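You operate a simulated robot arm through the tools that you are given. There is no shell and no other tool. Be economical: measure what you need, move in short steps, check, and stop when the job is done.

Carry out the task below with a simulated robot arm. There is one attempt and no reset: what you move stays moved.

JOB
Wind the small reel over on to the empty core from the peg stand.
Fine: the core goes on the orange spindle and stays there, the black arm swung over to it; green knob back at FREE; the core that ran empty goes on the peg stand.

Only the result counts: the job must be done as asked and must still hold three seconds after the hand-in. Knocking over, shifting, dropping, spilling or breaking anything else fails it.

ROBOT AND FRAMES
A 7-joint arm with a two-finger parallel gripper, fixed in place. Base frame: the origin is at the foot of the arm, x ahead of it, y to its left, z up; the work surface is at about z = 8. Units: mm, rad, N and s.
With the tool pointing down near the work surface it reaches from about 220 to 580 mm from the base axis. Its first joint turns from -1.152 to 1.152 rad. Payload 2.5 kg.
The tool frame sits at the grasp point between the pads (the TCP): z along the fingers, y along the line on which they close. The tips reach 23 mm beyond it. Largest opening 94 mm; finger width 38, thickness 10; the body of the gripper, 54 by 96 mm, starts 39 mm behind the TCP.
Orientation is that of the tool frame in the base frame, as a unit quaternion [w, x, y, z]. With the fingers straight down and closing along the base's y, the tool's x points along the base's -x, its y along +y and its z along -z.

CONTROLS
- The arm moves only by the tool servo_tool. Its argument "motion" is a list of rows, each an object of numbers (a shift or turn left out is 0, a gripper value left out holds the last): "tx", "ty", "tz": the shift along the tool's x, y, z in mm; "rx", "ry", "rz": the turn, a rotation vector about the tool's x, y, z in rad; "hand": the gripper command, from -1 (shut) to 1 (fully open), values between in proportion. In form: [{"tx": .., "ty": .., "tz": .., "rx": .., "ry": .., "rz": .., "hand": ..}, ...]. A call has 1 to 12 rows; each row shifts and turns the commanded pose from where the row before left it, along the tool's axes as they then stand. Each row takes 0.2 s and may step no farther than 50 mm and 0.15 rad from the row before; otherwise, or with a gripper value out of range, the whole call is refused. A pose out of reach is approached as far as the arm can. The call stops where the force on the tool passes 70 N (or 10 N more than at its start, if that is more) or the arm is blocked; 0.2 s more then pass. The fingers move at their own pace (about 108 mm/s each) and stop on an object; they squeeze with about 43 N. The grip force told is the motor's: it shows also when the fingers shut on nothing. Time passes only in rows, and 0.2 s behind the last, so rows that do not move let the fingers close. The reply holds the time, the measured pose of the TCP, the force on the tool along the base axes, the opening and the grip force, in the units named above and with some noise, with the torque about the TCP (base axes, N m) and any sound that the robot's microphone picked up.
- Cameras (640 x 400 px; columns grow to the right, rows downward): "scene" is fixed at [97.7, -392.9, 551.7]; the picture's right is [0.95, -0.31, 0.00], its down [-0.15, -0.47, -0.87] and it looks along [0.27, 0.82, -0.50] (base axes); focal length 329 px, centre (320, 200). "wrist" rides on the gripper at [86, 16, -74] in the tool frame; the picture's right is [-0.18, 0.98, 0.00], its down [-0.58, -0.11, -0.81] and it looks along [-0.79, -0.15, 0.59] (tool axes); focal length 243 px, centre (320, 200). There is no depth. A picture from a camera that has moved, and an enlarged one, comes with that camera's place and axes in the base frame and with its lens.
- get_image(camera): a new picture of that camera. It takes no simulated time.
- zoom(camera, box): a new picture of the part [left, top, right, bottom] of that camera's present view, enlarged. It takes no simulated time.
- sign_off(): hands the job in; it is judged then, once.

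Work in short steps. Places have to be worked out from the pictures, the camera data and where the tool is seen: move nearer, look again, correct. Check each grasp and each placing, and mend what went wrong. You have 120 turns and 64 pictures in all, those below and enlarged ones among them. Open the gripper and draw the arm clear of the work before you hand the job in, unless the task says otherwise; then end with one line.

The tools are called after "Call:" by a JSON object that holds its "fn" and its "kwargs". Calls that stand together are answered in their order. servo_tool: Moves the arm, as the interface text tells. Its arguments: {"type":"object","properties":{"motion":{"type":"array","items":{"type":"object","properties":{"tx":{"type":"number"},"ty":{"type":"number"},"tz":{"type":"number"},"rx":{"type":"number"},"ry":{"type":"number"},"rz":{"type":"number"},"hand":{"type":"number"}}}}},"required":["motion"]} The other tools are called the same way: get_image (camera) takes a picture; zoom (camera, box) takes an enlarged picture of a part of a camera's view; sign_off () hands the job in.

At the start:

```text
clock: 0.0
ee_pos: [219.0, 276.3, 342.2]
ee_rot: [0.0, 0.0, 1.0, 0.001]
force: [0.2, -0.3, -0.8]
torque: [0.0, 0.02, 0.02]
gripper_width: 93.8
grip_force: 0.0
```

scene: 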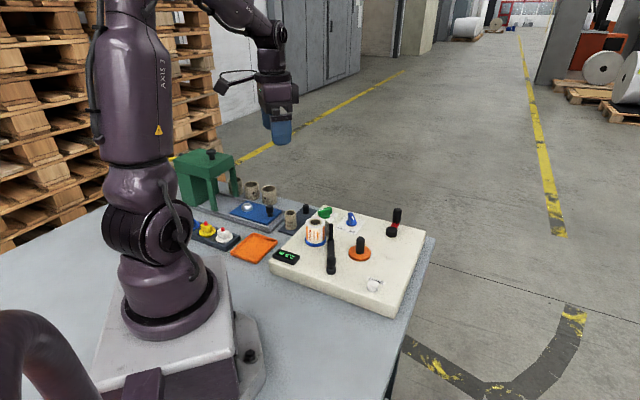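
wrist: 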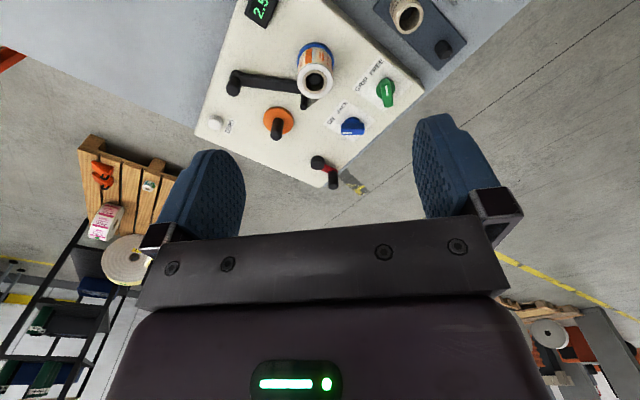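

The panel has a reel, an orange spindle, knobs and a crank; I zoom in to see the details.

Call:
{"fn": "zoom", "kwargs": {"camera": "scene", "box": [260, 190, 440, 310]}}

Call:
{"fn": "zoom", "kwargs": {"camera": "scene", "box": [170, 140, 330, 265]}}

Call:
{"fn": "zoom", "kwargs": {"camera": "wrist", "box": [190, 0, 510, 200]}}

```text
3.33 times, centred on (350, 250) of scene
camera zoom: at [97.7, -392.9, 551.7], right [0.95, -0.31, 0.0], down [-0.15, -0.47, -0.87], along [0.27, 0.82, -0.5], focal length 1096 px, centre (220, 33)
```

zoom: 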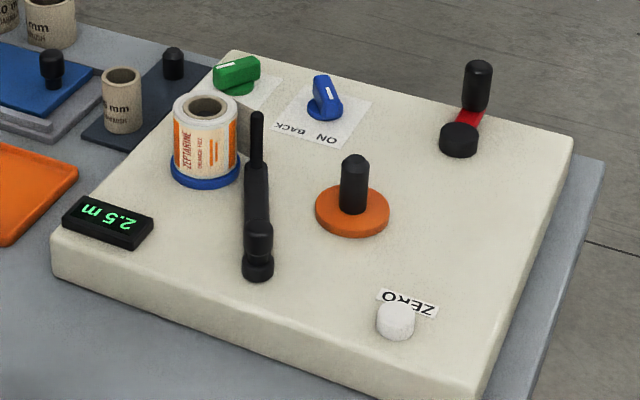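

```text
3.20 times, centred on (250, 202) of scene
camera zoom: at [97.7, -392.9, 551.7], right [0.95, -0.31, 0.0], down [-0.15, -0.47, -0.87], along [0.27, 0.82, -0.5], focal length 1052 px, centre (544, 192)
```

zoom: 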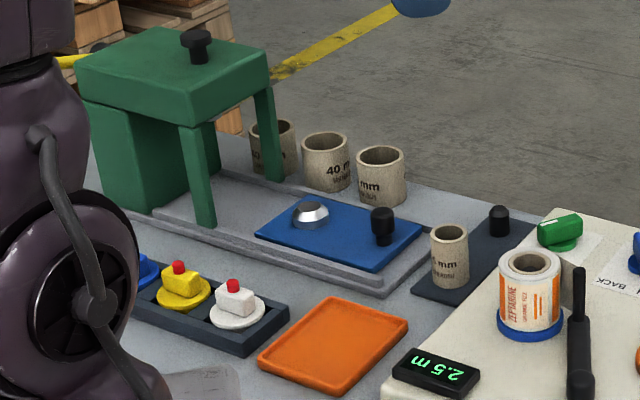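

```text
2.00 times, centred on (350, 100) of wrist
camera zoom: at [132.1, 292.5, 416.0], right [0.18, 0.98, 0.0], down [0.58, -0.11, 0.81], along [0.79, -0.15, -0.59], focal length 485 px, centre (260, 400)
```

zoom: 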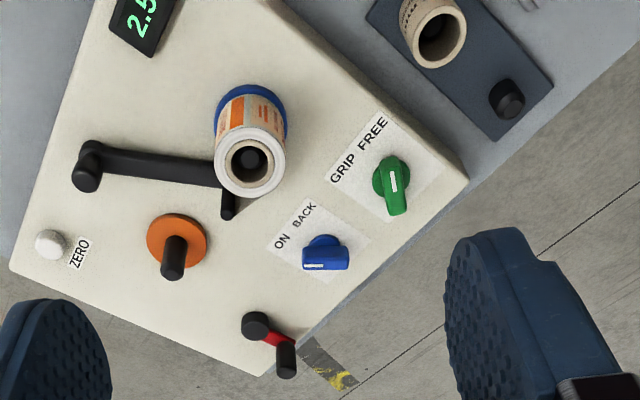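

Triangulating from both views: orange spindle is about (384,169, base z≈38, tip≈86), reel about (300,254), empty core about (266,384, top≈50), and crank hub about (497,218). I move above the peg stand for a closer look.

Call:
{"fn": "servo_tool", "kwargs": {"motion": [{"tx": -16, "ty": 36}, {"tx": -16, "ty": 36}, {"tx": -15, "ty": 36}, {"tz": 45}, {"tz": 45}, {"tz": 45}, {"tz": 45}]}}

Call:
{"fn": "get_image", "kwargs": {"camera": "wrist"}}

Call:
{"fn": "zoom", "kwargs": {"camera": "scene", "box": [220, 150, 340, 225]}}

```text
clock: 1.6
ee_pos: [266.8, 382.4, 162.0]
ee_rot: [0.0, -0.001, 1.0, 0.0]
force: [0.5, 0.7, -0.4]
torque: [0.01, -0.01, 0.0]
gripper_width: 93.8
grip_force: 0.0
```

```text
58 pictures are left
camera wrist: at [180.3, 399.4, 237.1], right [0.18, 0.98, 0.0], down [0.58, -0.11, 0.81], along [0.79, -0.15, -0.59], focal length 243 px, centre (320, 200)
```

wrist: 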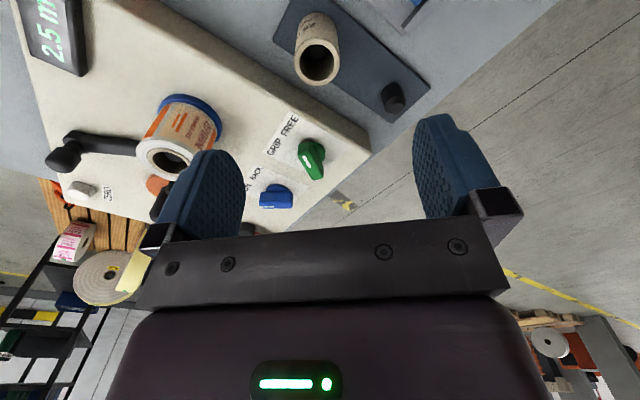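

```text
5.33 times, centred on (280, 188) of scene
camera zoom: at [97.7, -392.9, 551.7], right [0.95, -0.31, 0.0], down [-0.15, -0.47, -0.87], along [0.27, 0.82, -0.5], focal length 1754 px, centre (533, 267)
```

zoom: 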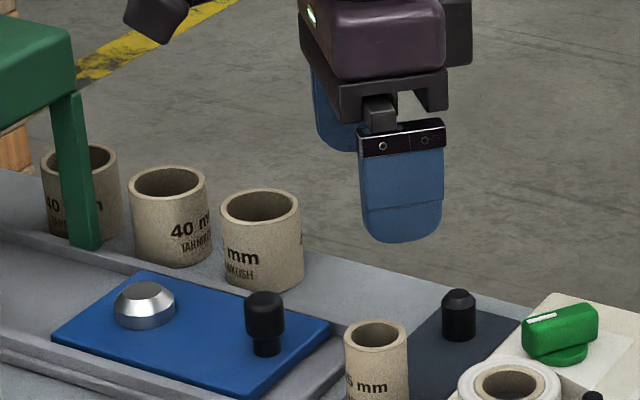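

Core top is estimated at (263,381.5), z≈53, outer diameter ≈33. I narrow the gripper so the fingers clear the panel edge, descend to just above it and check.

Call:
{"fn": "servo_tool", "kwargs": {"motion": [{"tx": 4, "ty": -1, "hand": 0.28}, {"tz": 35}, {"tz": 35}, {}]}}

Call:
{"fn": "get_image", "kwargs": {"camera": "wrist"}}

Call:
{"fn": "zoom", "kwargs": {"camera": "scene", "box": [250, 180, 330, 230]}}

```text
clock: 2.6
ee_pos: [262.1, 382.5, 89.5]
ee_rot: [0.0, 0.0, 1.0, 0.0]
force: [0.1, -0.2, -0.5]
torque: [-0.01, 0.01, 0.01]
gripper_width: 60.6
grip_force: 0.1
```

```text
56 pictures are left
camera wrist: at [175.8, 399.5, 164.5], right [0.18, 0.98, 0.0], down [0.58, -0.11, 0.81], along [0.79, -0.15, -0.59], focal length 243 px, centre (320, 200)
```

wrist: 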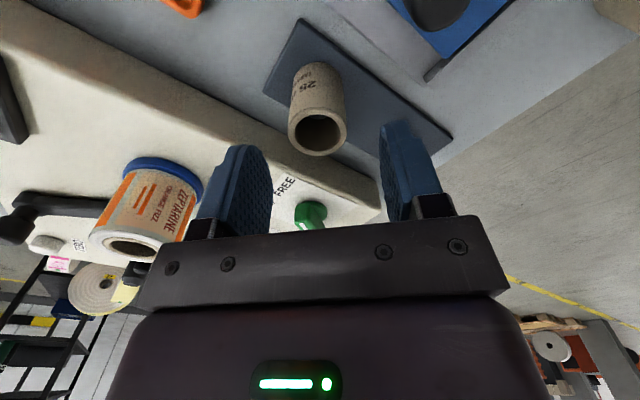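

```text
8.00 times, centred on (290, 205) of scene
camera zoom: at [97.7, -392.9, 551.7], right [0.95, -0.31, 0.0], down [-0.15, -0.47, -0.87], along [0.27, 0.82, -0.5], focal length 2631 px, centre (560, 160)
```

zoom: 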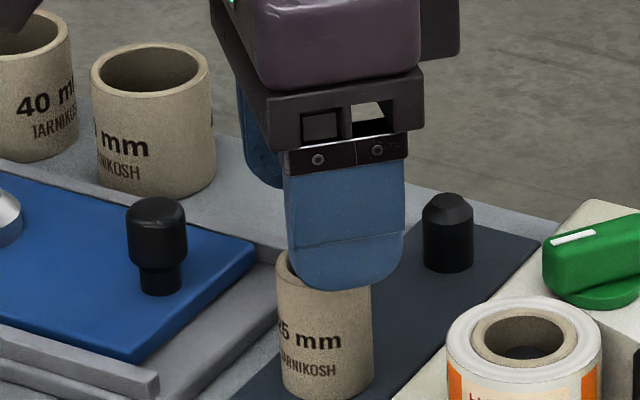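

The core is at (263,381.3), top z≈53, consistent with the last look. I descend to TCP z≈41 and close.

Call:
{"fn": "servo_tool", "kwargs": {"motion": [{"tx": -1, "ty": -1, "tz": 24}, {"tz": 24.5}, {}, {"hand": -1}, {}, {}]}}

Call:
{"fn": "get_image", "kwargs": {"camera": "wrist"}}

```text
clock: 4.0
ee_pos: [262.7, 382.5, 43.0]
ee_rot: [0.0, 0.0, 1.0, 0.0]
force: [0.6, 0.0, 0.4]
torque: [0.0, -0.04, 0.01]
gripper_width: 32.0
grip_force: 43.1
```

```text
54 pictures are left
camera wrist: at [176.4, 398.3, 117.1], right [0.18, 0.98, 0.0], down [0.58, -0.11, 0.81], along [0.79, -0.15, -0.59], focal length 243 px, centre (320, 200)
```

wrist: 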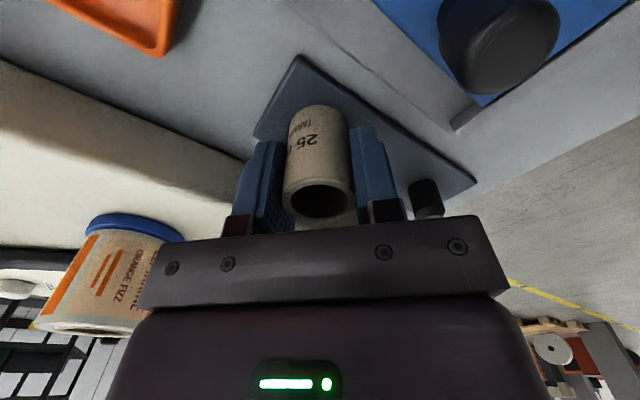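

The core is gripped (32 mm wide). I lift it and carry it above the orange spindle.

Call:
{"fn": "servo_tool", "kwargs": {"motion": [{"tz": -40}, {"tz": -45}, {"tz": -45}, {"tx": -20, "ty": -36}, {"tx": -20, "ty": -36}, {"tx": -20, "ty": -36}, {"tx": -20, "ty": -36}, {"tx": -20, "ty": -36}, {"tx": -21, "ty": -33}, {}]}}

Call:
{"fn": "get_image", "kwargs": {"camera": "wrist"}}

Call:
{"fn": "zoom", "kwargs": {"camera": "scene", "box": [280, 170, 440, 270]}}

```text
clock: 6.2
ee_pos: [383.4, 168.2, 173.9]
ee_rot: [0.0, 0.0, 1.0, 0.0]
force: [-0.2, -0.7, -0.4]
torque: [0.01, 0.01, 0.0]
gripper_width: 31.9
grip_force: 42.6
```

```text
53 pictures are left
camera wrist: at [297.4, 183.9, 248.6], right [0.18, 0.98, 0.0], down [0.58, -0.11, 0.81], along [0.79, -0.15, -0.59], focal length 243 px, centre (320, 200)
```

wrist: 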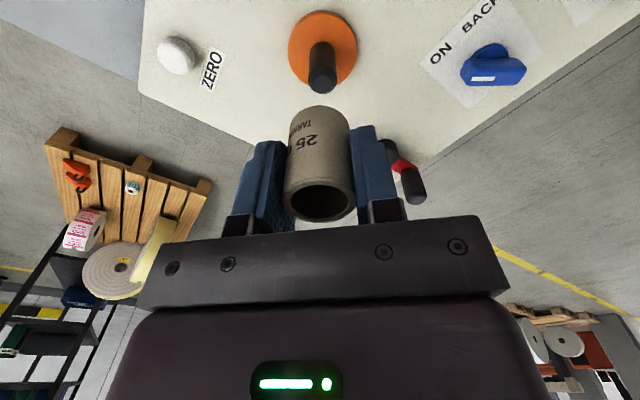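

```text
4.00 times, centred on (360, 220) of scene
camera zoom: at [97.7, -393.0, 551.7], right [0.95, -0.31, 0.0], down [-0.15, -0.47, -0.87], along [0.27, 0.82, -0.5], focal length 1315 px, centre (160, 120)
```

zoom: 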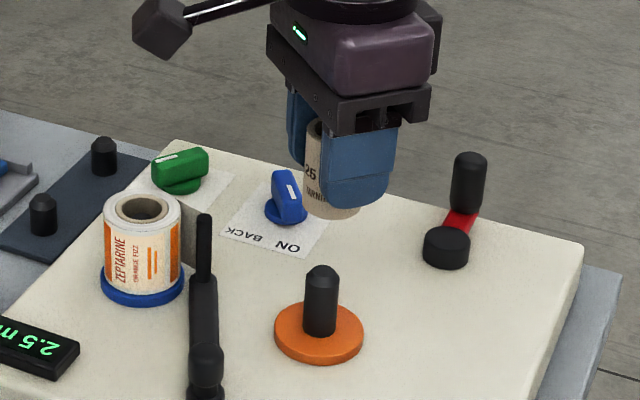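

With corrected geometry the peg axis is about (383.5,169.8), and the core sits about 3 mm ahead of the TCP. I shift slightly and descend to just above the peg tip to check alignment.

Call:
{"fn": "servo_tool", "kwargs": {"motion": [{"tx": 3, "ty": 1.5, "tz": 25}, {"tz": 22}, {}]}}

Call:
{"fn": "zoom", "kwargs": {"camera": "wrist", "box": [200, 50, 440, 200]}}

Call:
{"fn": "zoom", "kwargs": {"camera": "scene", "box": [320, 190, 400, 270]}}

```text
clock: 7.0
ee_pos: [381.8, 171.9, 125.0]
ee_rot: [0.0, -0.001, 1.0, 0.0]
force: [-0.2, 0.1, -0.2]
torque: [-0.01, 0.0, -0.02]
gripper_width: 31.8
grip_force: 42.9
```

```text
2.67 times, centred on (320, 125) of wrist
camera zoom: at [295.0, 187.3, 200.1], right [0.18, 0.98, 0.0], down [0.58, -0.11, 0.81], along [0.79, -0.15, -0.59], focal length 647 px, centre (320, 400)
```

zoom: 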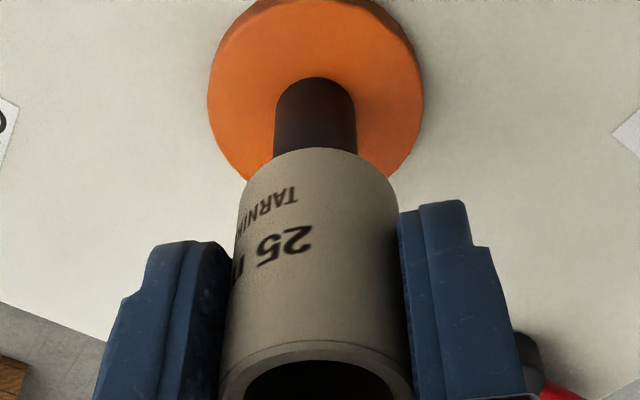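

```text
5.00 times, centred on (360, 230) of scene
camera zoom: at [97.7, -392.9, 551.7], right [0.95, -0.31, 0.0], down [-0.15, -0.47, -0.87], along [0.27, 0.82, -0.5], focal length 1644 px, centre (120, 50)
```

zoom: 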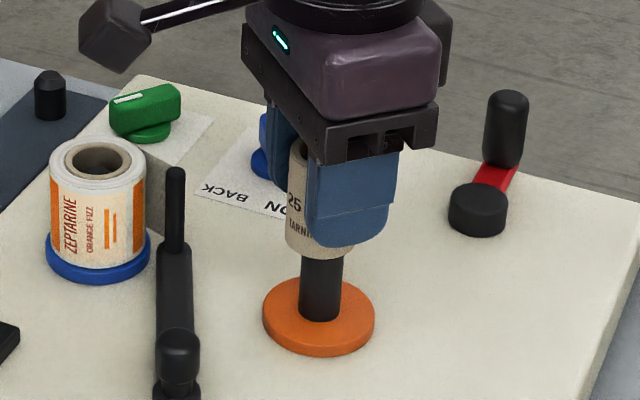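

The core and peg line up within about 1 mm in both views. I nudge slightly and lower it over the peg.

Call:
{"fn": "servo_tool", "kwargs": {"motion": [{"tx": -0.8, "ty": -0.7, "tz": 8}, {"tz": 8}, {"tz": 10}, {"tz": 10}, {}]}}

```text
clock: 8.2
ee_pos: [382.1, 169.7, 90.7]
ee_rot: [0.0, 0.0, 1.0, 0.0]
force: [-0.2, 0.2, 0.2]
torque: [-0.02, -0.02, -0.04]
gripper_width: 31.8
grip_force: 43.3
```

No contact force, so it looks threaded; I lower in smaller steps to find the disc.

Call:
{"fn": "servo_tool", "kwargs": {"motion": [{"tz": 6}, {"tz": 5}, {"tz": 4}, {"tz": 3}, {}]}}

Call:
{"fn": "zoom", "kwargs": {"camera": "scene", "box": [280, 190, 420, 280]}}

```text
clock: 9.4
ee_pos: [385.8, 171.6, 75.8]
ee_rot: [0.007, 0.0, 1.0, 0.002]
force: [2.4, -2.7, 48.8]
torque: [-0.32, 0.07, -0.02]
gripper_width: 31.1
grip_force: 42.6
```

```text
4.44 times, centred on (350, 235) of scene
camera zoom: at [97.5, -393.0, 551.7], right [0.95, -0.31, 0.0], down [-0.15, -0.47, -0.87], along [0.27, 0.82, -0.5], focal length 1462 px, centre (187, 44)
```

zoom: 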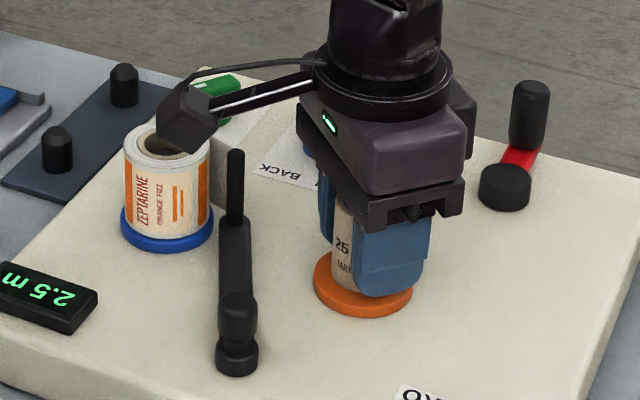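

Contact at z≈76 with the core apparently on the disc. I relieve the push, open and look.

Call:
{"fn": "servo_tool", "kwargs": {"motion": [{"tz": -3}, {"hand": 0.1}, {}, {"tz": -25}, {"tz": -40}, {}]}}

Call:
{"fn": "zoom", "kwargs": {"camera": "scene", "box": [280, 190, 420, 280]}}

Call:
{"fn": "get_image", "kwargs": {"camera": "wrist"}}

```text
clock: 10.8
ee_pos: [381.7, 171.9, 140.3]
ee_rot: [-0.002, 0.0, 1.0, -0.001]
force: [-0.3, -0.7, -0.1]
torque: [-0.01, 0.01, -0.03]
gripper_width: 51.9
grip_force: 0.1
```

```text
4.44 times, centred on (350, 235) of scene
camera zoom: at [97.7, -392.9, 551.7], right [0.95, -0.31, 0.0], down [-0.15, -0.47, -0.87], along [0.27, 0.82, -0.5], focal length 1462 px, centre (187, 44)
```

zoom: 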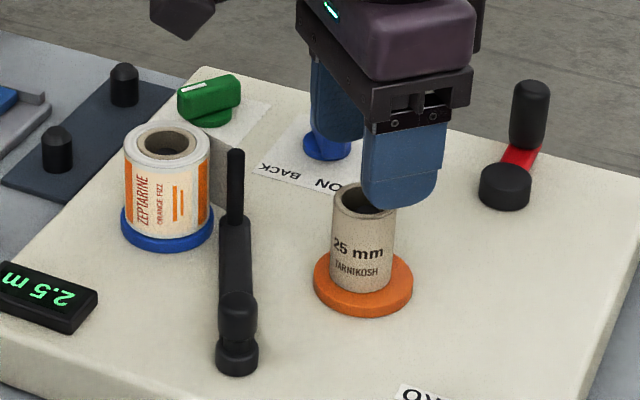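

```text
47 pictures are left
camera wrist: at [295.0, 186.8, 214.4], right [0.18, 0.98, 0.0], down [0.58, -0.11, 0.81], along [0.79, -0.15, -0.59], focal length 243 px, centre (320, 200)
```

wrist: 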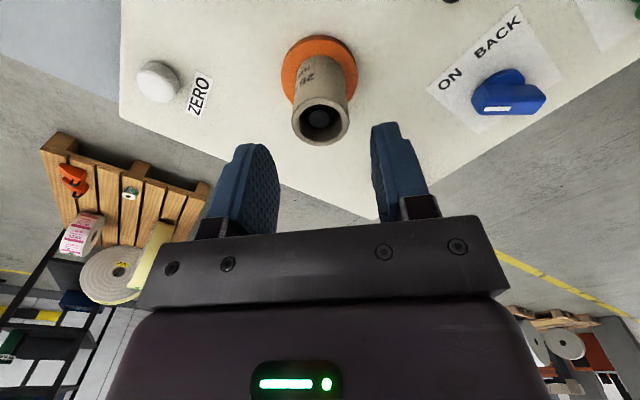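

The core stands on the disc; I zoom in to check it is fully seated.

Call:
{"fn": "zoom", "kwargs": {"camera": "scene", "box": [340, 225, 380, 265]}}

Call:
{"fn": "zoom", "kwargs": {"camera": "wrist", "box": [260, 20, 380, 160]}}

```text
10.00 times, centred on (360, 245) of scene
camera zoom: at [97.7, -392.9, 551.7], right [0.95, -0.31, 0.0], down [-0.15, -0.47, -0.87], along [0.27, 0.82, -0.5], focal length 3288 px, centre (-80, -250)
```

zoom: 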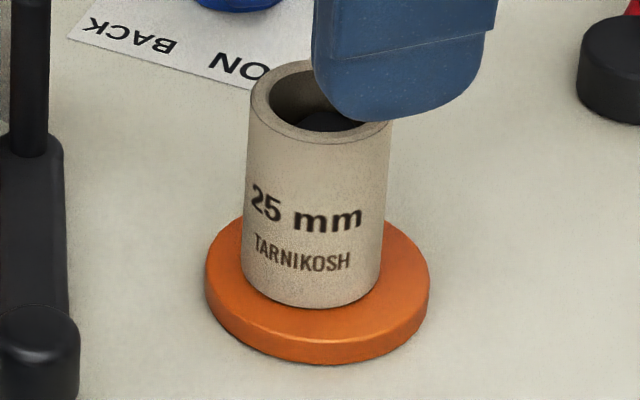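

```text
2.86 times, centred on (320, 90) of wrist
camera zoom: at [295.0, 186.8, 214.4], right [0.18, 0.98, 0.0], down [0.58, -0.11, 0.81], along [0.79, -0.15, -0.59], focal length 693 px, centre (320, 514)
```

zoom: 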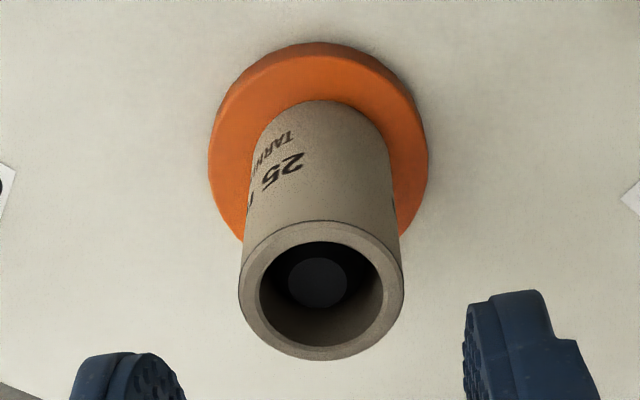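

The core is seated on the spindle. Next is the black arm: I move above its mid-bar to look closely.

Call:
{"fn": "servo_tool", "kwargs": {"motion": [{"tx": 35, "tz": -10, "hand": -1}, {"tx": 35}, {"tx": 35}, {"tx": 30, "ty": 0}, {}]}}

Call:
{"fn": "get_image", "kwargs": {"camera": "wrist"}}

```text
clock: 12.0
ee_pos: [245.7, 172.2, 151.1]
ee_rot: [0.0, 0.0, 1.0, 0.0]
force: [0.2, 0.1, 0.5]
torque: [-0.03, 0.01, -0.01]
gripper_width: 0.0
grip_force: 42.4
```

```text
44 pictures are left
camera wrist: at [159.3, 187.3, 223.9], right [0.18, 0.98, 0.0], down [0.58, -0.11, 0.81], along [0.79, -0.15, -0.59], focal length 243 px, centre (320, 200)
```

wrist: 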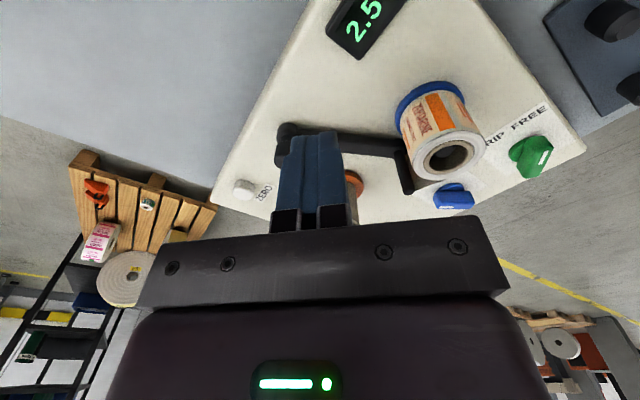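

The arm's bar runs from the pivot at about (295,131) toward the pin beside the reel. I lower the closed fingers on its reel side and push it in +x toward the orange spindle.

Call:
{"fn": "servo_tool", "kwargs": {"motion": [{"tx": -17}, {"tz": 40}, {"tz": 40}, {"tz": 6}, {}]}}

Call:
{"fn": "zoom", "kwargs": {"camera": "scene", "box": [270, 200, 390, 280]}}

```text
clock: 13.2
ee_pos: [263.1, 170.0, 65.0]
ee_rot: [0.0, 0.0, 1.0, -0.001]
force: [-0.5, -0.5, -0.3]
torque: [-0.03, -0.01, 0.02]
gripper_width: 0.0
grip_force: 42.4
```

```text
5.00 times, centred on (330, 240) of scene
camera zoom: at [97.7, -392.9, 551.7], right [0.95, -0.31, 0.0], down [-0.15, -0.47, -0.87], along [0.27, 0.82, -0.5], focal length 1644 px, centre (270, 0)
```

zoom: 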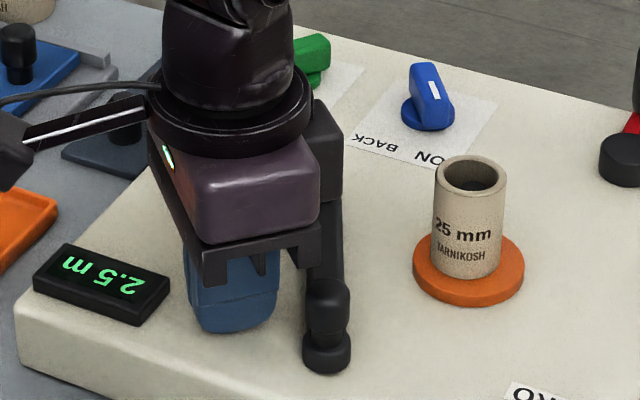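

The finger stands left of the bar at a good height, so I push gently in +x.

Call:
{"fn": "servo_tool", "kwargs": {"motion": [{"tx": -10}, {"tx": -8}, {"tx": -6}, {"tx": -6}, {"tx": -5}, {}]}}

Call:
{"fn": "zoom", "kwargs": {"camera": "scene", "box": [270, 200, 390, 280]}}

```text
clock: 14.1
ee_pos: [279.9, 170.6, 63.3]
ee_rot: [-0.013, -0.003, 1.0, -0.003]
force: [-3.6, 0.5, 4.4]
torque: [0.02, 0.01, 0.0]
gripper_width: 0.0
grip_force: 42.2
stopped in row 4: the force on the tool passed its limit at 79 N (the readings are from after the stop); the commanded pose is now the measured one
```

```text
5.00 times, centred on (330, 240) of scene
camera zoom: at [97.7, -392.9, 551.7], right [0.95, -0.31, 0.0], down [-0.15, -0.47, -0.87], along [0.27, 0.82, -0.5], focal length 1644 px, centre (270, 0)
```

zoom: 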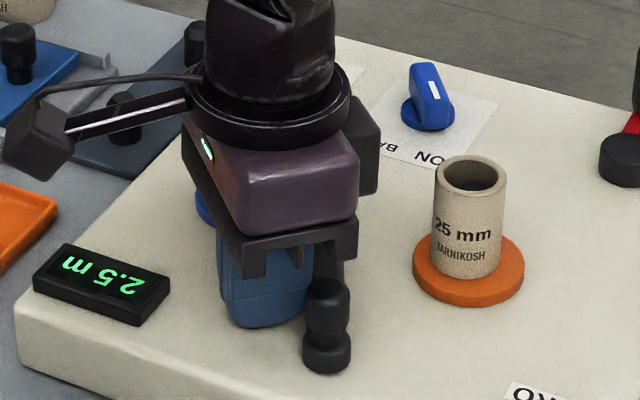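

The push was blocked at only ~30 mm from the pivot, where leverage is poor. I back off, slide outward along the bar (staying clear of the reel) and push with more leverage.

Call:
{"fn": "servo_tool", "kwargs": {"motion": [{"tx": 8, "tz": -3}, {"ty": 20}, {"ty": 17}, {"tx": -8}, {"tx": -5}, {"tx": -4}, {"tx": -4}, {"tx": -4}, {}]}}

Call:
{"fn": "zoom", "kwargs": {"camera": "scene", "box": [270, 200, 390, 280]}}

```text
clock: 16.1
ee_pos: [295.6, 208.4, 67.2]
ee_rot: [-0.012, -0.004, 1.0, -0.003]
force: [-3.9, 11.1, -7.1]
torque: [0.19, 0.15, 0.17]
gripper_width: 0.0
grip_force: 42.3
```

```text
5.00 times, centred on (330, 240) of scene
camera zoom: at [97.8, -392.9, 551.7], right [0.95, -0.31, 0.0], down [-0.15, -0.47, -0.87], along [0.27, 0.82, -0.5], focal length 1644 px, centre (270, 0)
```

zoom: 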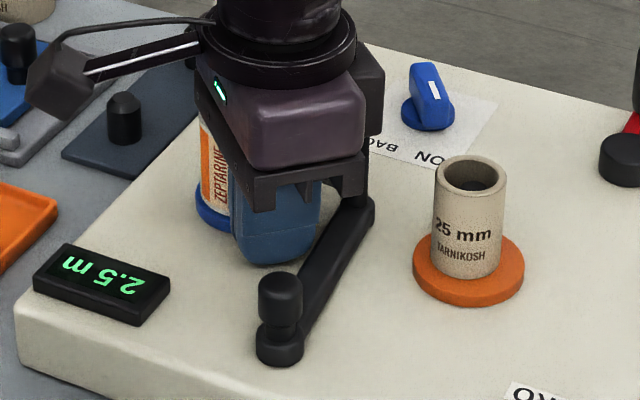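

The bar rotated, and its knob end moved the opposite way, so the pivot is mid-bar (about (316,187)). I lift and look at the geometry.

Call:
{"fn": "servo_tool", "kwargs": {"motion": [{"tx": 6}, {"tz": -45}, {"tz": -45, "tx": 40}, {"tx": 30}, {}]}}

Call:
{"fn": "get_image", "kwargs": {"camera": "wrist"}}

Call:
{"fn": "zoom", "kwargs": {"camera": "scene", "box": [270, 190, 430, 290]}}

```text
refused: row 3 steps farther than a row can; nothing moved
```

```text
40 pictures are left
camera wrist: at [210.5, 224.8, 143.2], right [0.18, 0.98, -0.01], down [0.6, -0.1, 0.79], along [0.78, -0.14, -0.61], focal length 243 px, centre (320, 200)
```

wrist: 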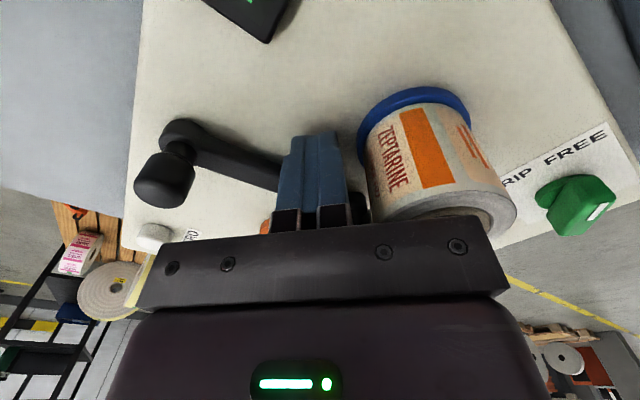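

```text
4.00 times, centred on (350, 240) of scene
camera zoom: at [97.8, -392.9, 551.7], right [0.95, -0.31, 0.0], down [-0.15, -0.47, -0.87], along [0.27, 0.82, -0.5], focal length 1315 px, centre (200, 40)
```

zoom: 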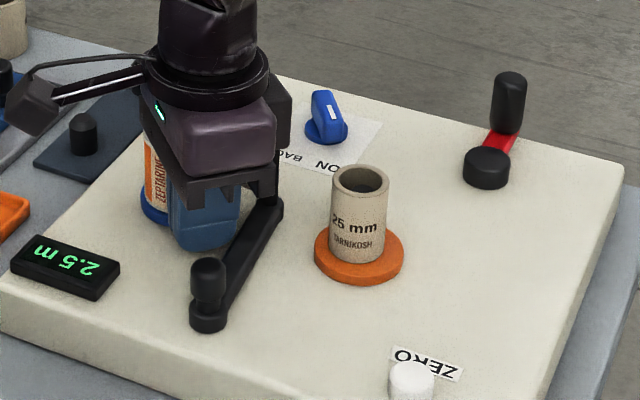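

One row was too long; I lift in shorter rows and straighten the slight tilt.

Call:
{"fn": "servo_tool", "kwargs": {"motion": [{"tx": 6}, {"tz": -45}, {"tz": -45, "ry": -0.024, "rz": 0.008, "rx": -0.006}, {"tx": 40}, {"tx": 30}, {}]}}

Call:
{"fn": "get_image", "kwargs": {"camera": "wrist"}}

Call:
{"fn": "zoom", "kwargs": {"camera": "scene", "box": [270, 190, 430, 290]}}

```text
clock: 17.5
ee_pos: [222.6, 207.4, 158.0]
ee_rot: [0.0, 0.002, 1.0, -0.001]
force: [0.6, -0.3, 0.0]
torque: [0.0, -0.01, 0.01]
gripper_width: 0.2
grip_force: 42.8
```

```text
38 pictures are left
camera wrist: at [135.5, 223.6, 232.8], right [0.19, 0.98, 0.0], down [0.58, -0.11, 0.81], along [0.79, -0.15, -0.59], focal length 243 px, centre (320, 200)
```

wrist: 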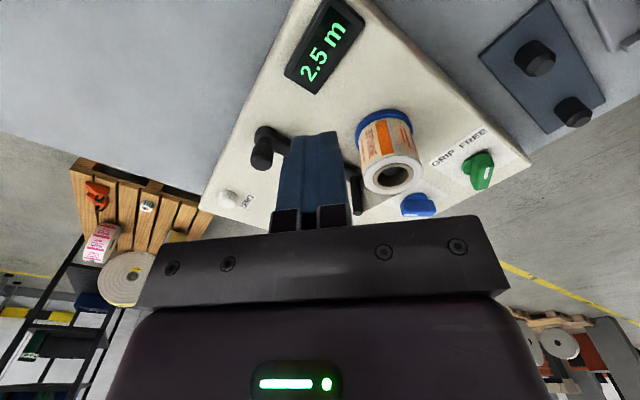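

```text
4.00 times, centred on (350, 240) of scene
camera zoom: at [97.7, -392.9, 551.7], right [0.95, -0.31, 0.0], down [-0.15, -0.47, -0.87], along [0.27, 0.82, -0.5], focal length 1315 px, centre (200, 40)
```

zoom: 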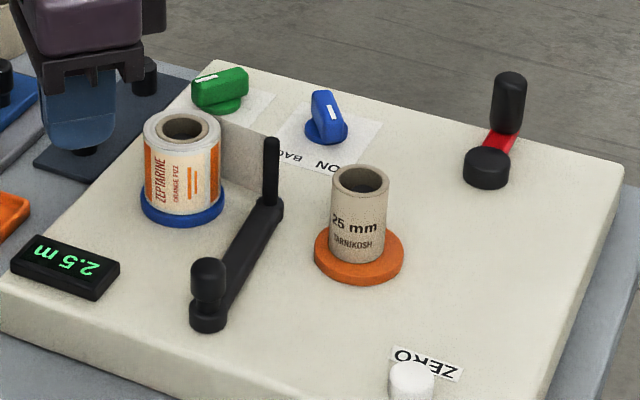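

There's film running from the reel to the arm's pin, so the arm carries the web over to the core. The knob end (≈(278,145), top z≈78) is the handle, so I go above it with the fingers open.

Call:
{"fn": "servo_tool", "kwargs": {"motion": [{"tx": -28, "ty": -31, "hand": 0.17}, {"tx": -28, "ty": -31}, {"tz": 40}, {}]}}

Call:
{"fn": "get_image", "kwargs": {"camera": "wrist"}}

```text
clock: 18.5
ee_pos: [278.3, 145.4, 116.0]
ee_rot: [0.0, 0.001, 1.0, 0.0]
force: [-0.2, -0.9, -0.3]
torque: [0.0, 0.01, 0.03]
gripper_width: 55.0
grip_force: 0.1
```

```text
36 pictures are left
camera wrist: at [191.7, 161.5, 191.0], right [0.19, 0.98, 0.0], down [0.58, -0.11, 0.81], along [0.79, -0.15, -0.59], focal length 243 px, centre (320, 200)
```

wrist: 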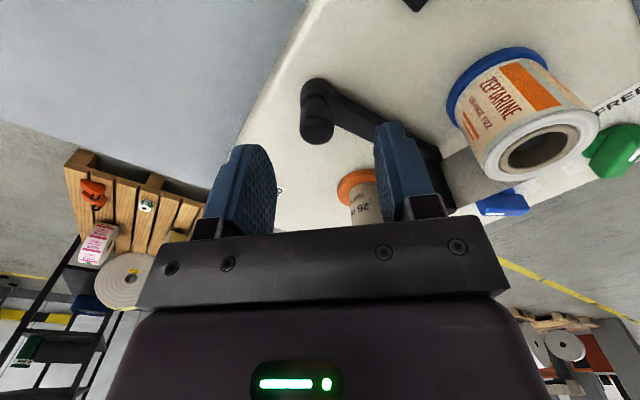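

Knob axis at about (279.5,143.8). I descend with tips at z≈59, above the bar, and close on the knob.

Call:
{"fn": "servo_tool", "kwargs": {"motion": [{"tx": -1, "ty": -1.5, "tz": 17}, {"tz": 17}, {"hand": -1}, {}, {}]}}

```text
clock: 19.7
ee_pos: [278.6, 144.1, 81.1]
ee_rot: [-0.001, 0.001, 1.0, -0.001]
force: [-0.8, -2.0, -2.8]
torque: [-0.06, 0.09, -0.05]
gripper_width: 19.6
grip_force: 44.5
```

The knob is gripped. I move it along the arc about the pivot (clockwise) in small steps.

Call:
{"fn": "servo_tool", "kwargs": {"motion": [{"tx": 4.9, "ty": 4.7}, {"tx": 4.4, "ty": 5}, {"tx": 4, "ty": 5.4}, {"tx": 3.3, "ty": 5.9}, {}]}}

Call:
{"fn": "zoom", "kwargs": {"camera": "scene", "box": [270, 190, 430, 290]}}

```text
clock: 20.9
ee_pos: [261.4, 163.7, 81.7]
ee_rot: [-0.002, 0.001, 1.0, -0.002]
force: [-10.2, -14.3, 14.8]
torque: [-0.22, 0.04, -0.47]
gripper_width: 19.1
grip_force: 44.2
```

```text
4.00 times, centred on (350, 240) of scene
camera zoom: at [97.7, -393.0, 551.7], right [0.95, -0.31, 0.0], down [-0.15, -0.47, -0.87], along [0.27, 0.82, -0.5], focal length 1315 px, centre (200, 40)
```

zoom: 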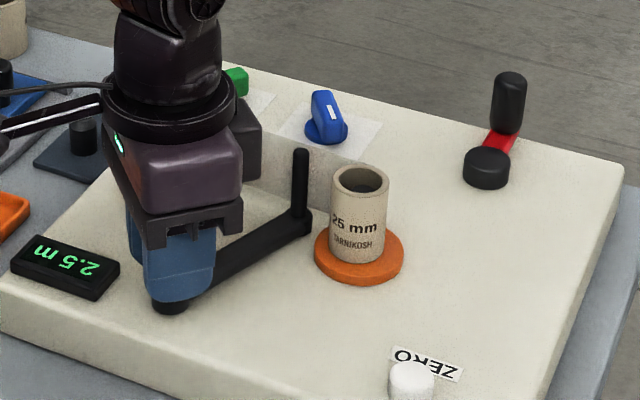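

It moves nicely with the pin nearing the core. I continue along the arc.

Call:
{"fn": "servo_tool", "kwargs": {"motion": [{"tx": 3.8, "ty": 5.5}, {"tx": 3, "ty": 6}, {"tx": 2.3, "ty": 6}, {}]}}

Call:
{"fn": "zoom", "kwargs": {"camera": "scene", "box": [270, 190, 430, 290]}}

```text
clock: 21.6
ee_pos: [261.0, 168.9, 82.7]
ee_rot: [0.003, 0.011, 1.0, -0.008]
force: [2.8, -8.1, 4.4]
torque: [-0.21, -0.19, 0.24]
gripper_width: 19.2
grip_force: 44.8
stopped in row 3: the force on the tool passed its limit at 76 N (the readings are from after the stop); the commanded pose is now the measured one
```

```text
4.00 times, centred on (350, 240) of scene
camera zoom: at [97.7, -392.9, 551.7], right [0.95, -0.31, 0.0], down [-0.15, -0.47, -0.87], along [0.27, 0.82, -0.5], focal length 1315 px, centre (200, 40)
```

zoom: 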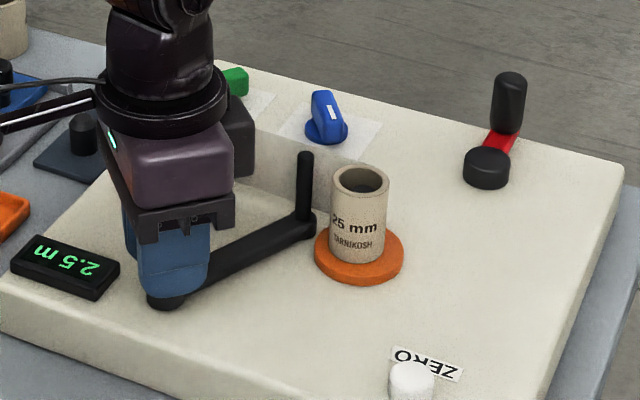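

It stopped at bar angle ≈22°, which may be the end stop or my arc error. I nudge tangentially to tell which.

Call:
{"fn": "servo_tool", "kwargs": {"motion": [{"tx": 0.8, "ty": 2}, {"tx": 0.7, "ty": 2}, {}]}}

Call:
{"fn": "servo_tool", "kwargs": {"motion": [{"tx": -1, "ty": 1}, {}]}}

```text
clock: 22.4
ee_pos: [260.5, 169.2, 80.3]
ee_rot: [0.003, 0.014, 1.0, -0.011]
force: [13.5, -37.9, 1.8]
torque: [-0.55, -0.32, 0.0]
gripper_width: 19.4
grip_force: 45.3
```

```text
clock: 23.0
ee_pos: [260.9, 169.1, 82.3]
ee_rot: [0.0, 0.015, 1.0, -0.012]
force: [1.9, -46.0, 16.8]
torque: [-0.68, 0.16, 0.04]
gripper_width: 19.3
grip_force: 45.0
```

The reaction is tangential with no motion, so it is the end stop. I relax, release, lift and look at everything.

Call:
{"fn": "servo_tool", "kwargs": {"motion": [{"ty": -3.5}, {"hand": 0.1}, {}, {"tz": -40}, {"tz": -40, "rx": -0.024, "rz": -0.03}, {}]}}

Call:
{"fn": "get_image", "kwargs": {"camera": "wrist"}}

Call:
{"fn": "zoom", "kwargs": {"camera": "scene", "box": [270, 190, 430, 290]}}

```text
clock: 24.4
ee_pos: [260.2, 175.1, 162.0]
ee_rot: [0.003, -0.006, 1.0, 0.005]
force: [-0.2, 0.0, 0.7]
torque: [0.07, 0.01, 0.0]
gripper_width: 51.7
grip_force: 0.0
```

```text
33 pictures are left
camera wrist: at [173.0, 188.3, 235.9], right [0.17, 0.98, 0.01], down [0.58, -0.11, 0.81], along [0.8, -0.13, -0.59], focal length 243 px, centre (320, 200)
```

wrist: 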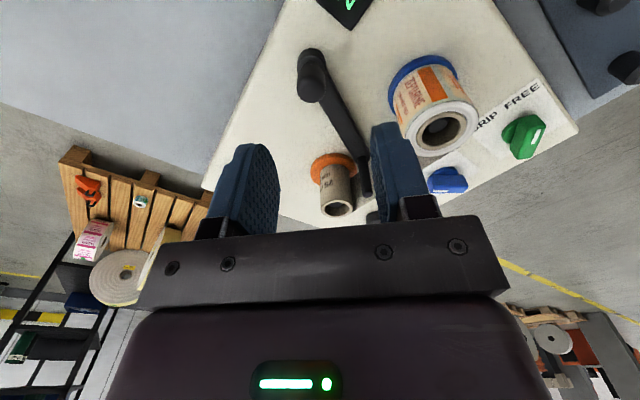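

```text
4.00 times, centred on (350, 240) of scene
camera zoom: at [97.7, -392.9, 551.7], right [0.95, -0.31, 0.0], down [-0.15, -0.47, -0.87], along [0.27, 0.82, -0.5], focal length 1315 px, centre (200, 40)
```

zoom: 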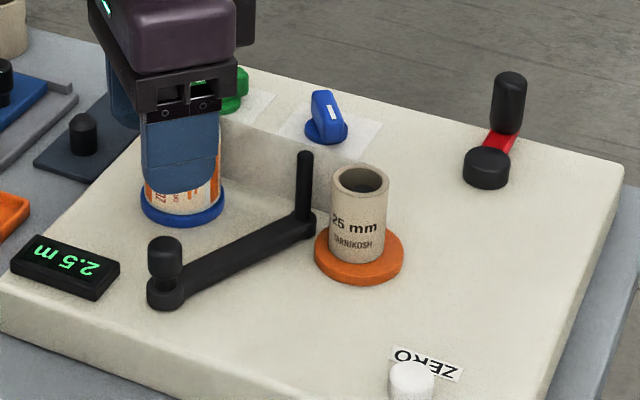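

The arm is across at the core. Now I inspect the green and blue knobs.

Call:
{"fn": "zoom", "kwargs": {"camera": "wrist", "box": [400, 60, 600, 210]}}

Call:
{"fn": "zoom", "kwargs": {"camera": "scene", "box": [310, 200, 380, 240]}}

```text
2.67 times, centred on (500, 135) of wrist
camera zoom: at [173.0, 188.3, 235.9], right [0.17, 0.98, 0.01], down [0.58, -0.11, 0.81], along [0.8, -0.13, -0.59], focal length 647 px, centre (-160, 373)
```

zoom: 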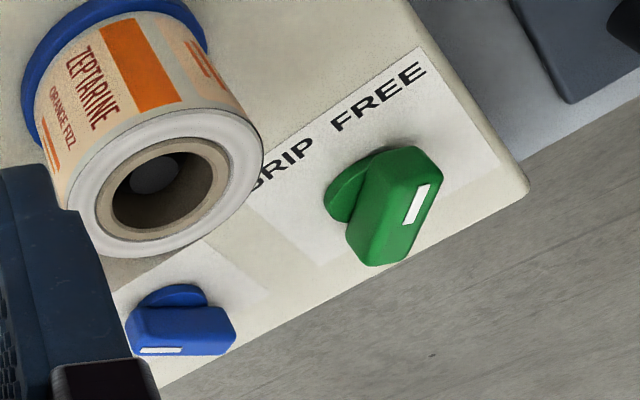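

```text
9.14 times, centred on (345, 220) of scene
camera zoom: at [97.7, -392.9, 551.7], right [0.95, -0.31, 0.0], down [-0.15, -0.47, -0.87], along [0.27, 0.82, -0.5], focal length 3007 px, centre (91, 17)
```

zoom: 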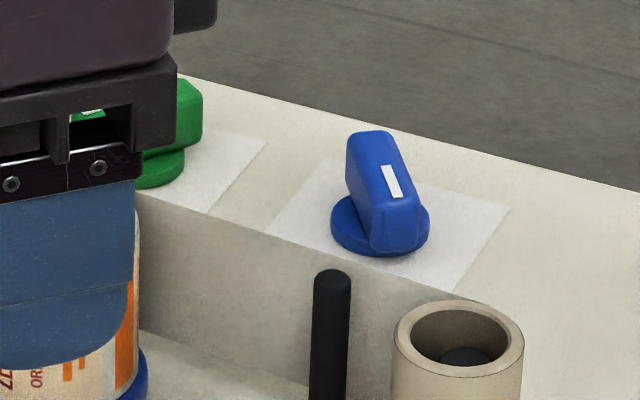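

Blue mark points to ON already; green mark points to FREE, with GRIP about 60° counter-clockwise (from above). I go above the green knob (≈(360,356)) for a close look, aligning the jaws by about 0.4 rad.

Call:
{"fn": "servo_tool", "kwargs": {"motion": [{"tx": -20, "ty": 40}, {"tx": -20, "ty": 40}, {"tx": -20, "ty": 40}, {"tx": -20, "ty": 40}, {"tx": -10, "ty": 18}, {"tz": 20}, {}]}}

Call:
{"fn": "zoom", "kwargs": {"camera": "wrist", "box": [220, 0, 420, 125]}}

Call:
{"fn": "zoom", "kwargs": {"camera": "scene", "box": [300, 170, 380, 230]}}

```text
clock: 26.0
ee_pos: [347.0, 353.9, 145.8]
ee_rot: [0.002, -0.005, 1.0, 0.005]
force: [-1.0, 0.2, -0.1]
torque: [-0.01, 0.01, 0.03]
gripper_width: 51.8
grip_force: 0.0
```

```text
3.20 times, centred on (320, 62) of wrist
camera zoom: at [260.1, 367.4, 219.8], right [0.17, 0.98, 0.01], down [0.58, -0.11, 0.81], along [0.8, -0.13, -0.59], focal length 776 px, centre (320, 640)
```

zoom: 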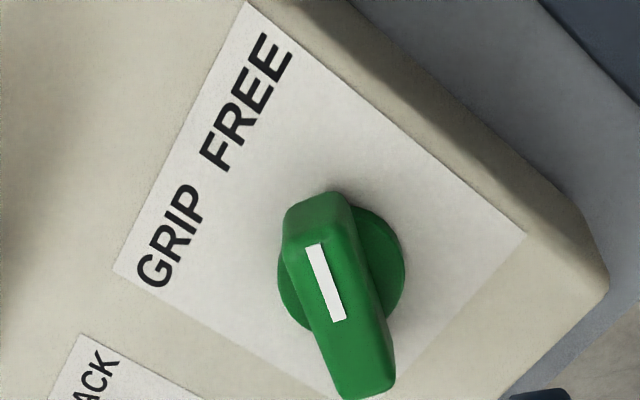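

```text
6.67 times, centred on (340, 200) of scene
camera zoom: at [97.7, -392.9, 551.7], right [0.95, -0.31, 0.0], down [-0.15, -0.47, -0.87], along [0.27, 0.82, -0.5], focal length 2192 px, centre (187, 200)
```

zoom: 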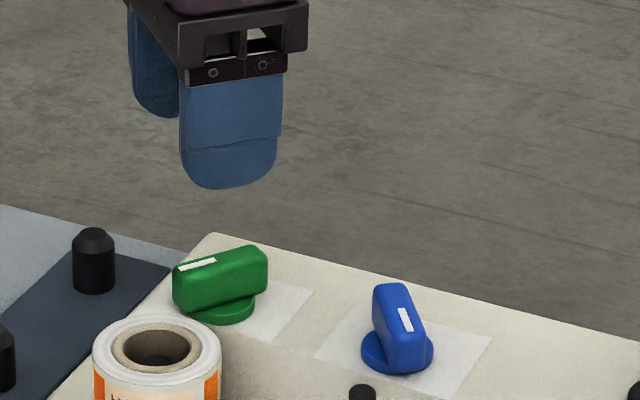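

Clear view: bar centre about (358.3,355.8), top z≈57, axis at ≈14°, mark at FREE; GRIP is ≈60° CCW. I align, descend and close on the bar.

Call:
{"fn": "servo_tool", "kwargs": {"motion": [{"tx": -11.3, "ty": 1.9, "rz": -0.115, "rx": 0.01}, {"rz": -0.115}, {"tz": 40}, {"tz": 38}, {}, {"hand": -1}, {}, {}]}}

Call:
{"fn": "get_image", "kwargs": {"camera": "wrist"}}

```text
clock: 27.8
ee_pos: [355.9, 356.9, 64.1]
ee_rot: [0.003, -0.12, 0.993, 0.003]
force: [3.1, 28.1, -15.7]
torque: [0.44, 0.02, -0.03]
gripper_width: 28.9
grip_force: 45.2
```

```text
27 pictures are left
camera wrist: at [267.7, 351.4, 138.8], right [-0.06, 1.0, 0.01], down [0.59, 0.03, 0.81], along [0.81, 0.05, -0.59], focal length 243 px, centre (320, 200)
```

wrist: 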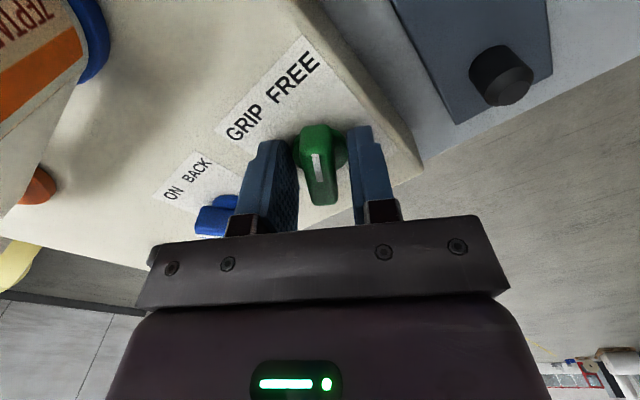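

Width 28.9 means the tips caught the knob's round base. I open, rise 6 mm and close again on the bar only.

Call:
{"fn": "servo_tool", "kwargs": {"motion": [{"hand": 0.1}, {}, {"tz": -6, "tx": -1}, {"hand": -1}, {}, {}]}}

```text
clock: 29.2
ee_pos: [358.2, 357.5, 71.0]
ee_rot: [0.003, -0.122, 0.993, 0.003]
force: [-2.9, 24.4, -8.5]
torque: [0.06, -0.52, -0.08]
gripper_width: 14.6
grip_force: 45.2
```

The bar is gripped (14.6 mm). I relieve the side load and turn counter-clockwise about 60°.

Call:
{"fn": "servo_tool", "kwargs": {"motion": [{"ty": 1.5}, {"rz": -0.13}, {"rz": -0.13}, {"rz": -0.13}, {"rz": -0.13}, {}]}}

Call:
{"fn": "get_image", "kwargs": {"camera": "wrist"}}

```text
clock: 30.6
ee_pos: [356.7, 357.1, 72.1]
ee_rot: [0.002, -0.374, 0.927, 0.001]
force: [-12.4, 17.4, -2.6]
torque: [1.21, -0.94, -0.02]
gripper_width: 14.5
grip_force: 45.0
```

```text
26 pictures are left
camera wrist: at [283.5, 309.4, 145.8], right [-0.55, 0.84, 0.0], down [0.49, 0.32, 0.81], along [0.68, 0.44, -0.59], focal length 243 px, centre (320, 200)
```

wrist: 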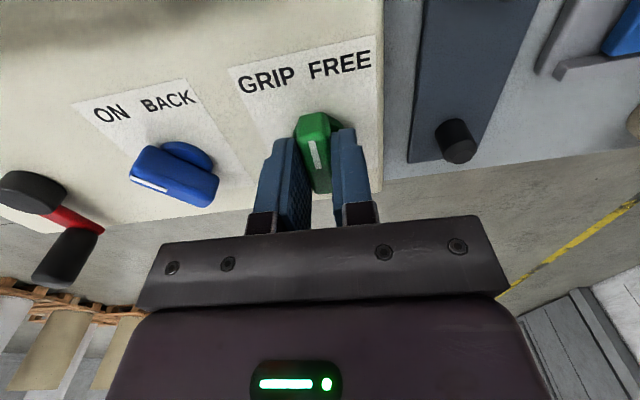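

It turns with the tool and is now about midway. I continue to GRIP.

Call:
{"fn": "servo_tool", "kwargs": {"motion": [{"rz": -0.13}, {"rz": -0.13}, {"rz": -0.13}, {"rz": -0.1}, {}]}}

Call:
{"fn": "get_image", "kwargs": {"camera": "wrist"}}

```text
clock: 31.8
ee_pos: [357.0, 357.1, 72.0]
ee_rot: [0.001, -0.588, 0.809, 0.001]
force: [-9.8, 22.0, -4.0]
torque: [-0.78, 0.5, 0.04]
gripper_width: 14.9
grip_force: 44.8
```

```text
25 pictures are left
camera wrist: at [314.8, 280.5, 145.8], right [-0.88, 0.48, 0.0], down [0.28, 0.52, 0.81], along [0.39, 0.71, -0.59], focal length 243 px, centre (320, 200)
```

wrist: 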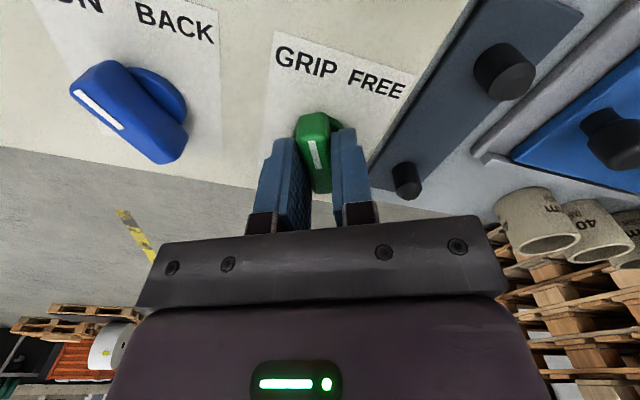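

No stop torque so far and the turn is ≈58°. I turn slightly further to feel for the stop.

Call:
{"fn": "servo_tool", "kwargs": {"motion": [{"rz": -0.06}, {"rz": -0.06}, {"rz": -0.05}, {}]}}

Call:
{"fn": "get_image", "kwargs": {"camera": "wrist"}}

```text
clock: 32.8
ee_pos: [356.6, 358.3, 70.9]
ee_rot: [0.001, -0.651, 0.759, 0.002]
force: [-14.2, 21.4, -13.8]
torque: [-0.18, 0.21, -1.93]
gripper_width: 15.1
grip_force: 44.8
```

```text
24 pictures are left
camera wrist: at [327.9, 274.7, 145.9], right [-0.94, 0.33, 0.0], down [0.2, 0.55, 0.81], along [0.27, 0.76, -0.59], focal length 243 px, centre (320, 200)
```

wrist: 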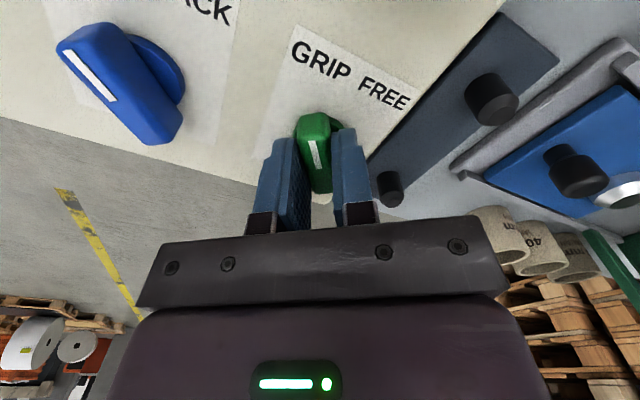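

Stop torque appeared (−1.9 N m), so it is at the GRIP end. I release, lift and check.

Call:
{"fn": "servo_tool", "kwargs": {"motion": [{"rz": 0.03}, {"hand": 0.1}, {}, {"tz": -40}, {"tz": -40}, {}]}}

Call:
{"fn": "zoom", "kwargs": {"camera": "scene", "box": [290, 190, 430, 280]}}

```text
clock: 34.2
ee_pos: [358.9, 356.3, 151.5]
ee_rot: [0.003, -0.641, 0.768, -0.002]
force: [-0.8, 0.5, -0.3]
torque: [0.02, 0.0, -0.02]
gripper_width: 51.6
grip_force: 0.1
```

```text
4.44 times, centred on (360, 235) of scene
camera zoom: at [97.7, -392.9, 551.7], right [0.95, -0.31, 0.0], down [-0.15, -0.47, -0.87], along [0.27, 0.82, -0.5], focal length 1462 px, centre (142, 44)
```

zoom: 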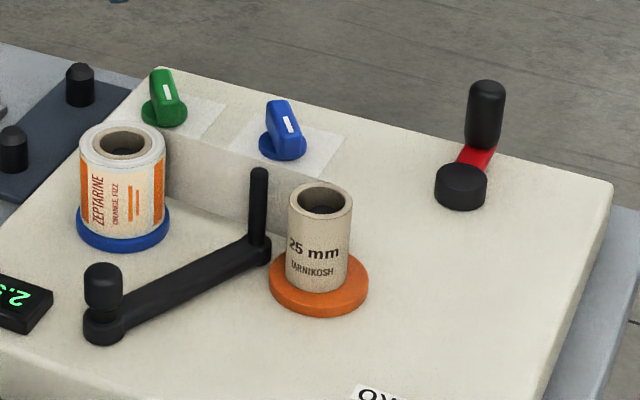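

Green now points to GRIP like blue to ON. Next the crank: I yaw the tool to point radially (≈0.42) and move near the crank handle (≈(525,249), top z≈88).

Call:
{"fn": "servo_tool", "kwargs": {"motion": [{"rz": 0.14}, {"rz": 0.14}, {"rz": 0.14}, {"rz": 0.14}, {"rz": 0.14}, {"rz": 0.14}, {"rz": 0.13}, {"tx": -16.2, "ty": -41.1}, {"tx": -16.2, "ty": -41.1}, {"tx": -16.2, "ty": -41.1}, {"tx": -16.2, "ty": -41.1}, {}]}}

Call:
{"fn": "get_image", "kwargs": {"camera": "wrist"}}

```text
clock: 36.8
ee_pos: [484.4, 231.9, 155.0]
ee_rot: [0.003, -0.209, 0.978, 0.0]
force: [-0.6, 0.0, -1.3]
torque: [0.01, -0.03, -0.01]
gripper_width: 51.8
grip_force: 0.1
```

```text
22 pictures are left
camera wrist: at [399.1, 211.3, 227.9], right [-0.23, 0.97, 0.0], down [0.57, 0.14, 0.81], along [0.79, 0.19, -0.59], focal length 243 px, centre (320, 200)
```

wrist: 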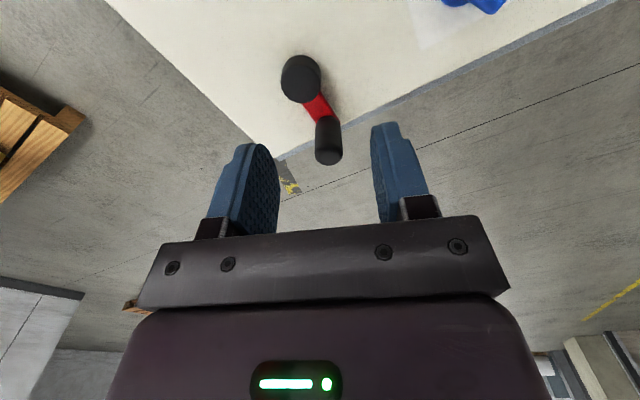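

The handle is at about (523.7,248.5) and the hub about (494,221), radius ≈40. I grip the handle from above with a slight inward offset to save reach.

Call:
{"fn": "servo_tool", "kwargs": {"motion": [{"tx": -34.6, "ty": -0.9}, {"tz": 38}, {"tz": 35}, {}, {"hand": -1}, {}, {}]}}

Call:
{"fn": "get_image", "kwargs": {"camera": "wrist"}}

```text
clock: 38.4
ee_pos: [515.8, 246.7, 80.3]
ee_rot: [0.002, -0.21, 0.978, -0.001]
force: [1.5, 1.4, -4.4]
torque: [0.23, -0.28, 0.02]
gripper_width: 21.3
grip_force: 45.1
```

```text
21 pictures are left
camera wrist: at [430.2, 226.1, 154.3], right [-0.23, 0.97, 0.0], down [0.57, 0.14, 0.81], along [0.79, 0.19, -0.59], focal length 243 px, centre (320, 200)
```

wrist: 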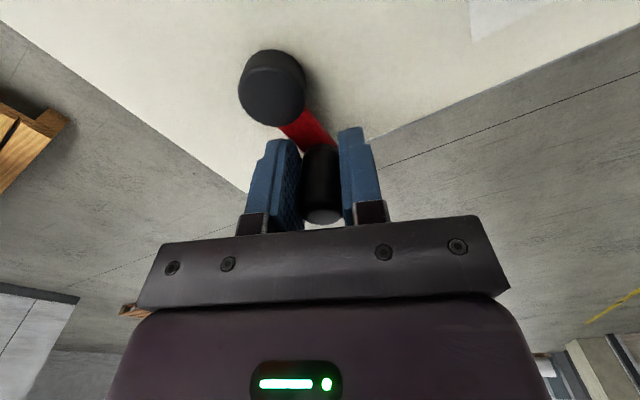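

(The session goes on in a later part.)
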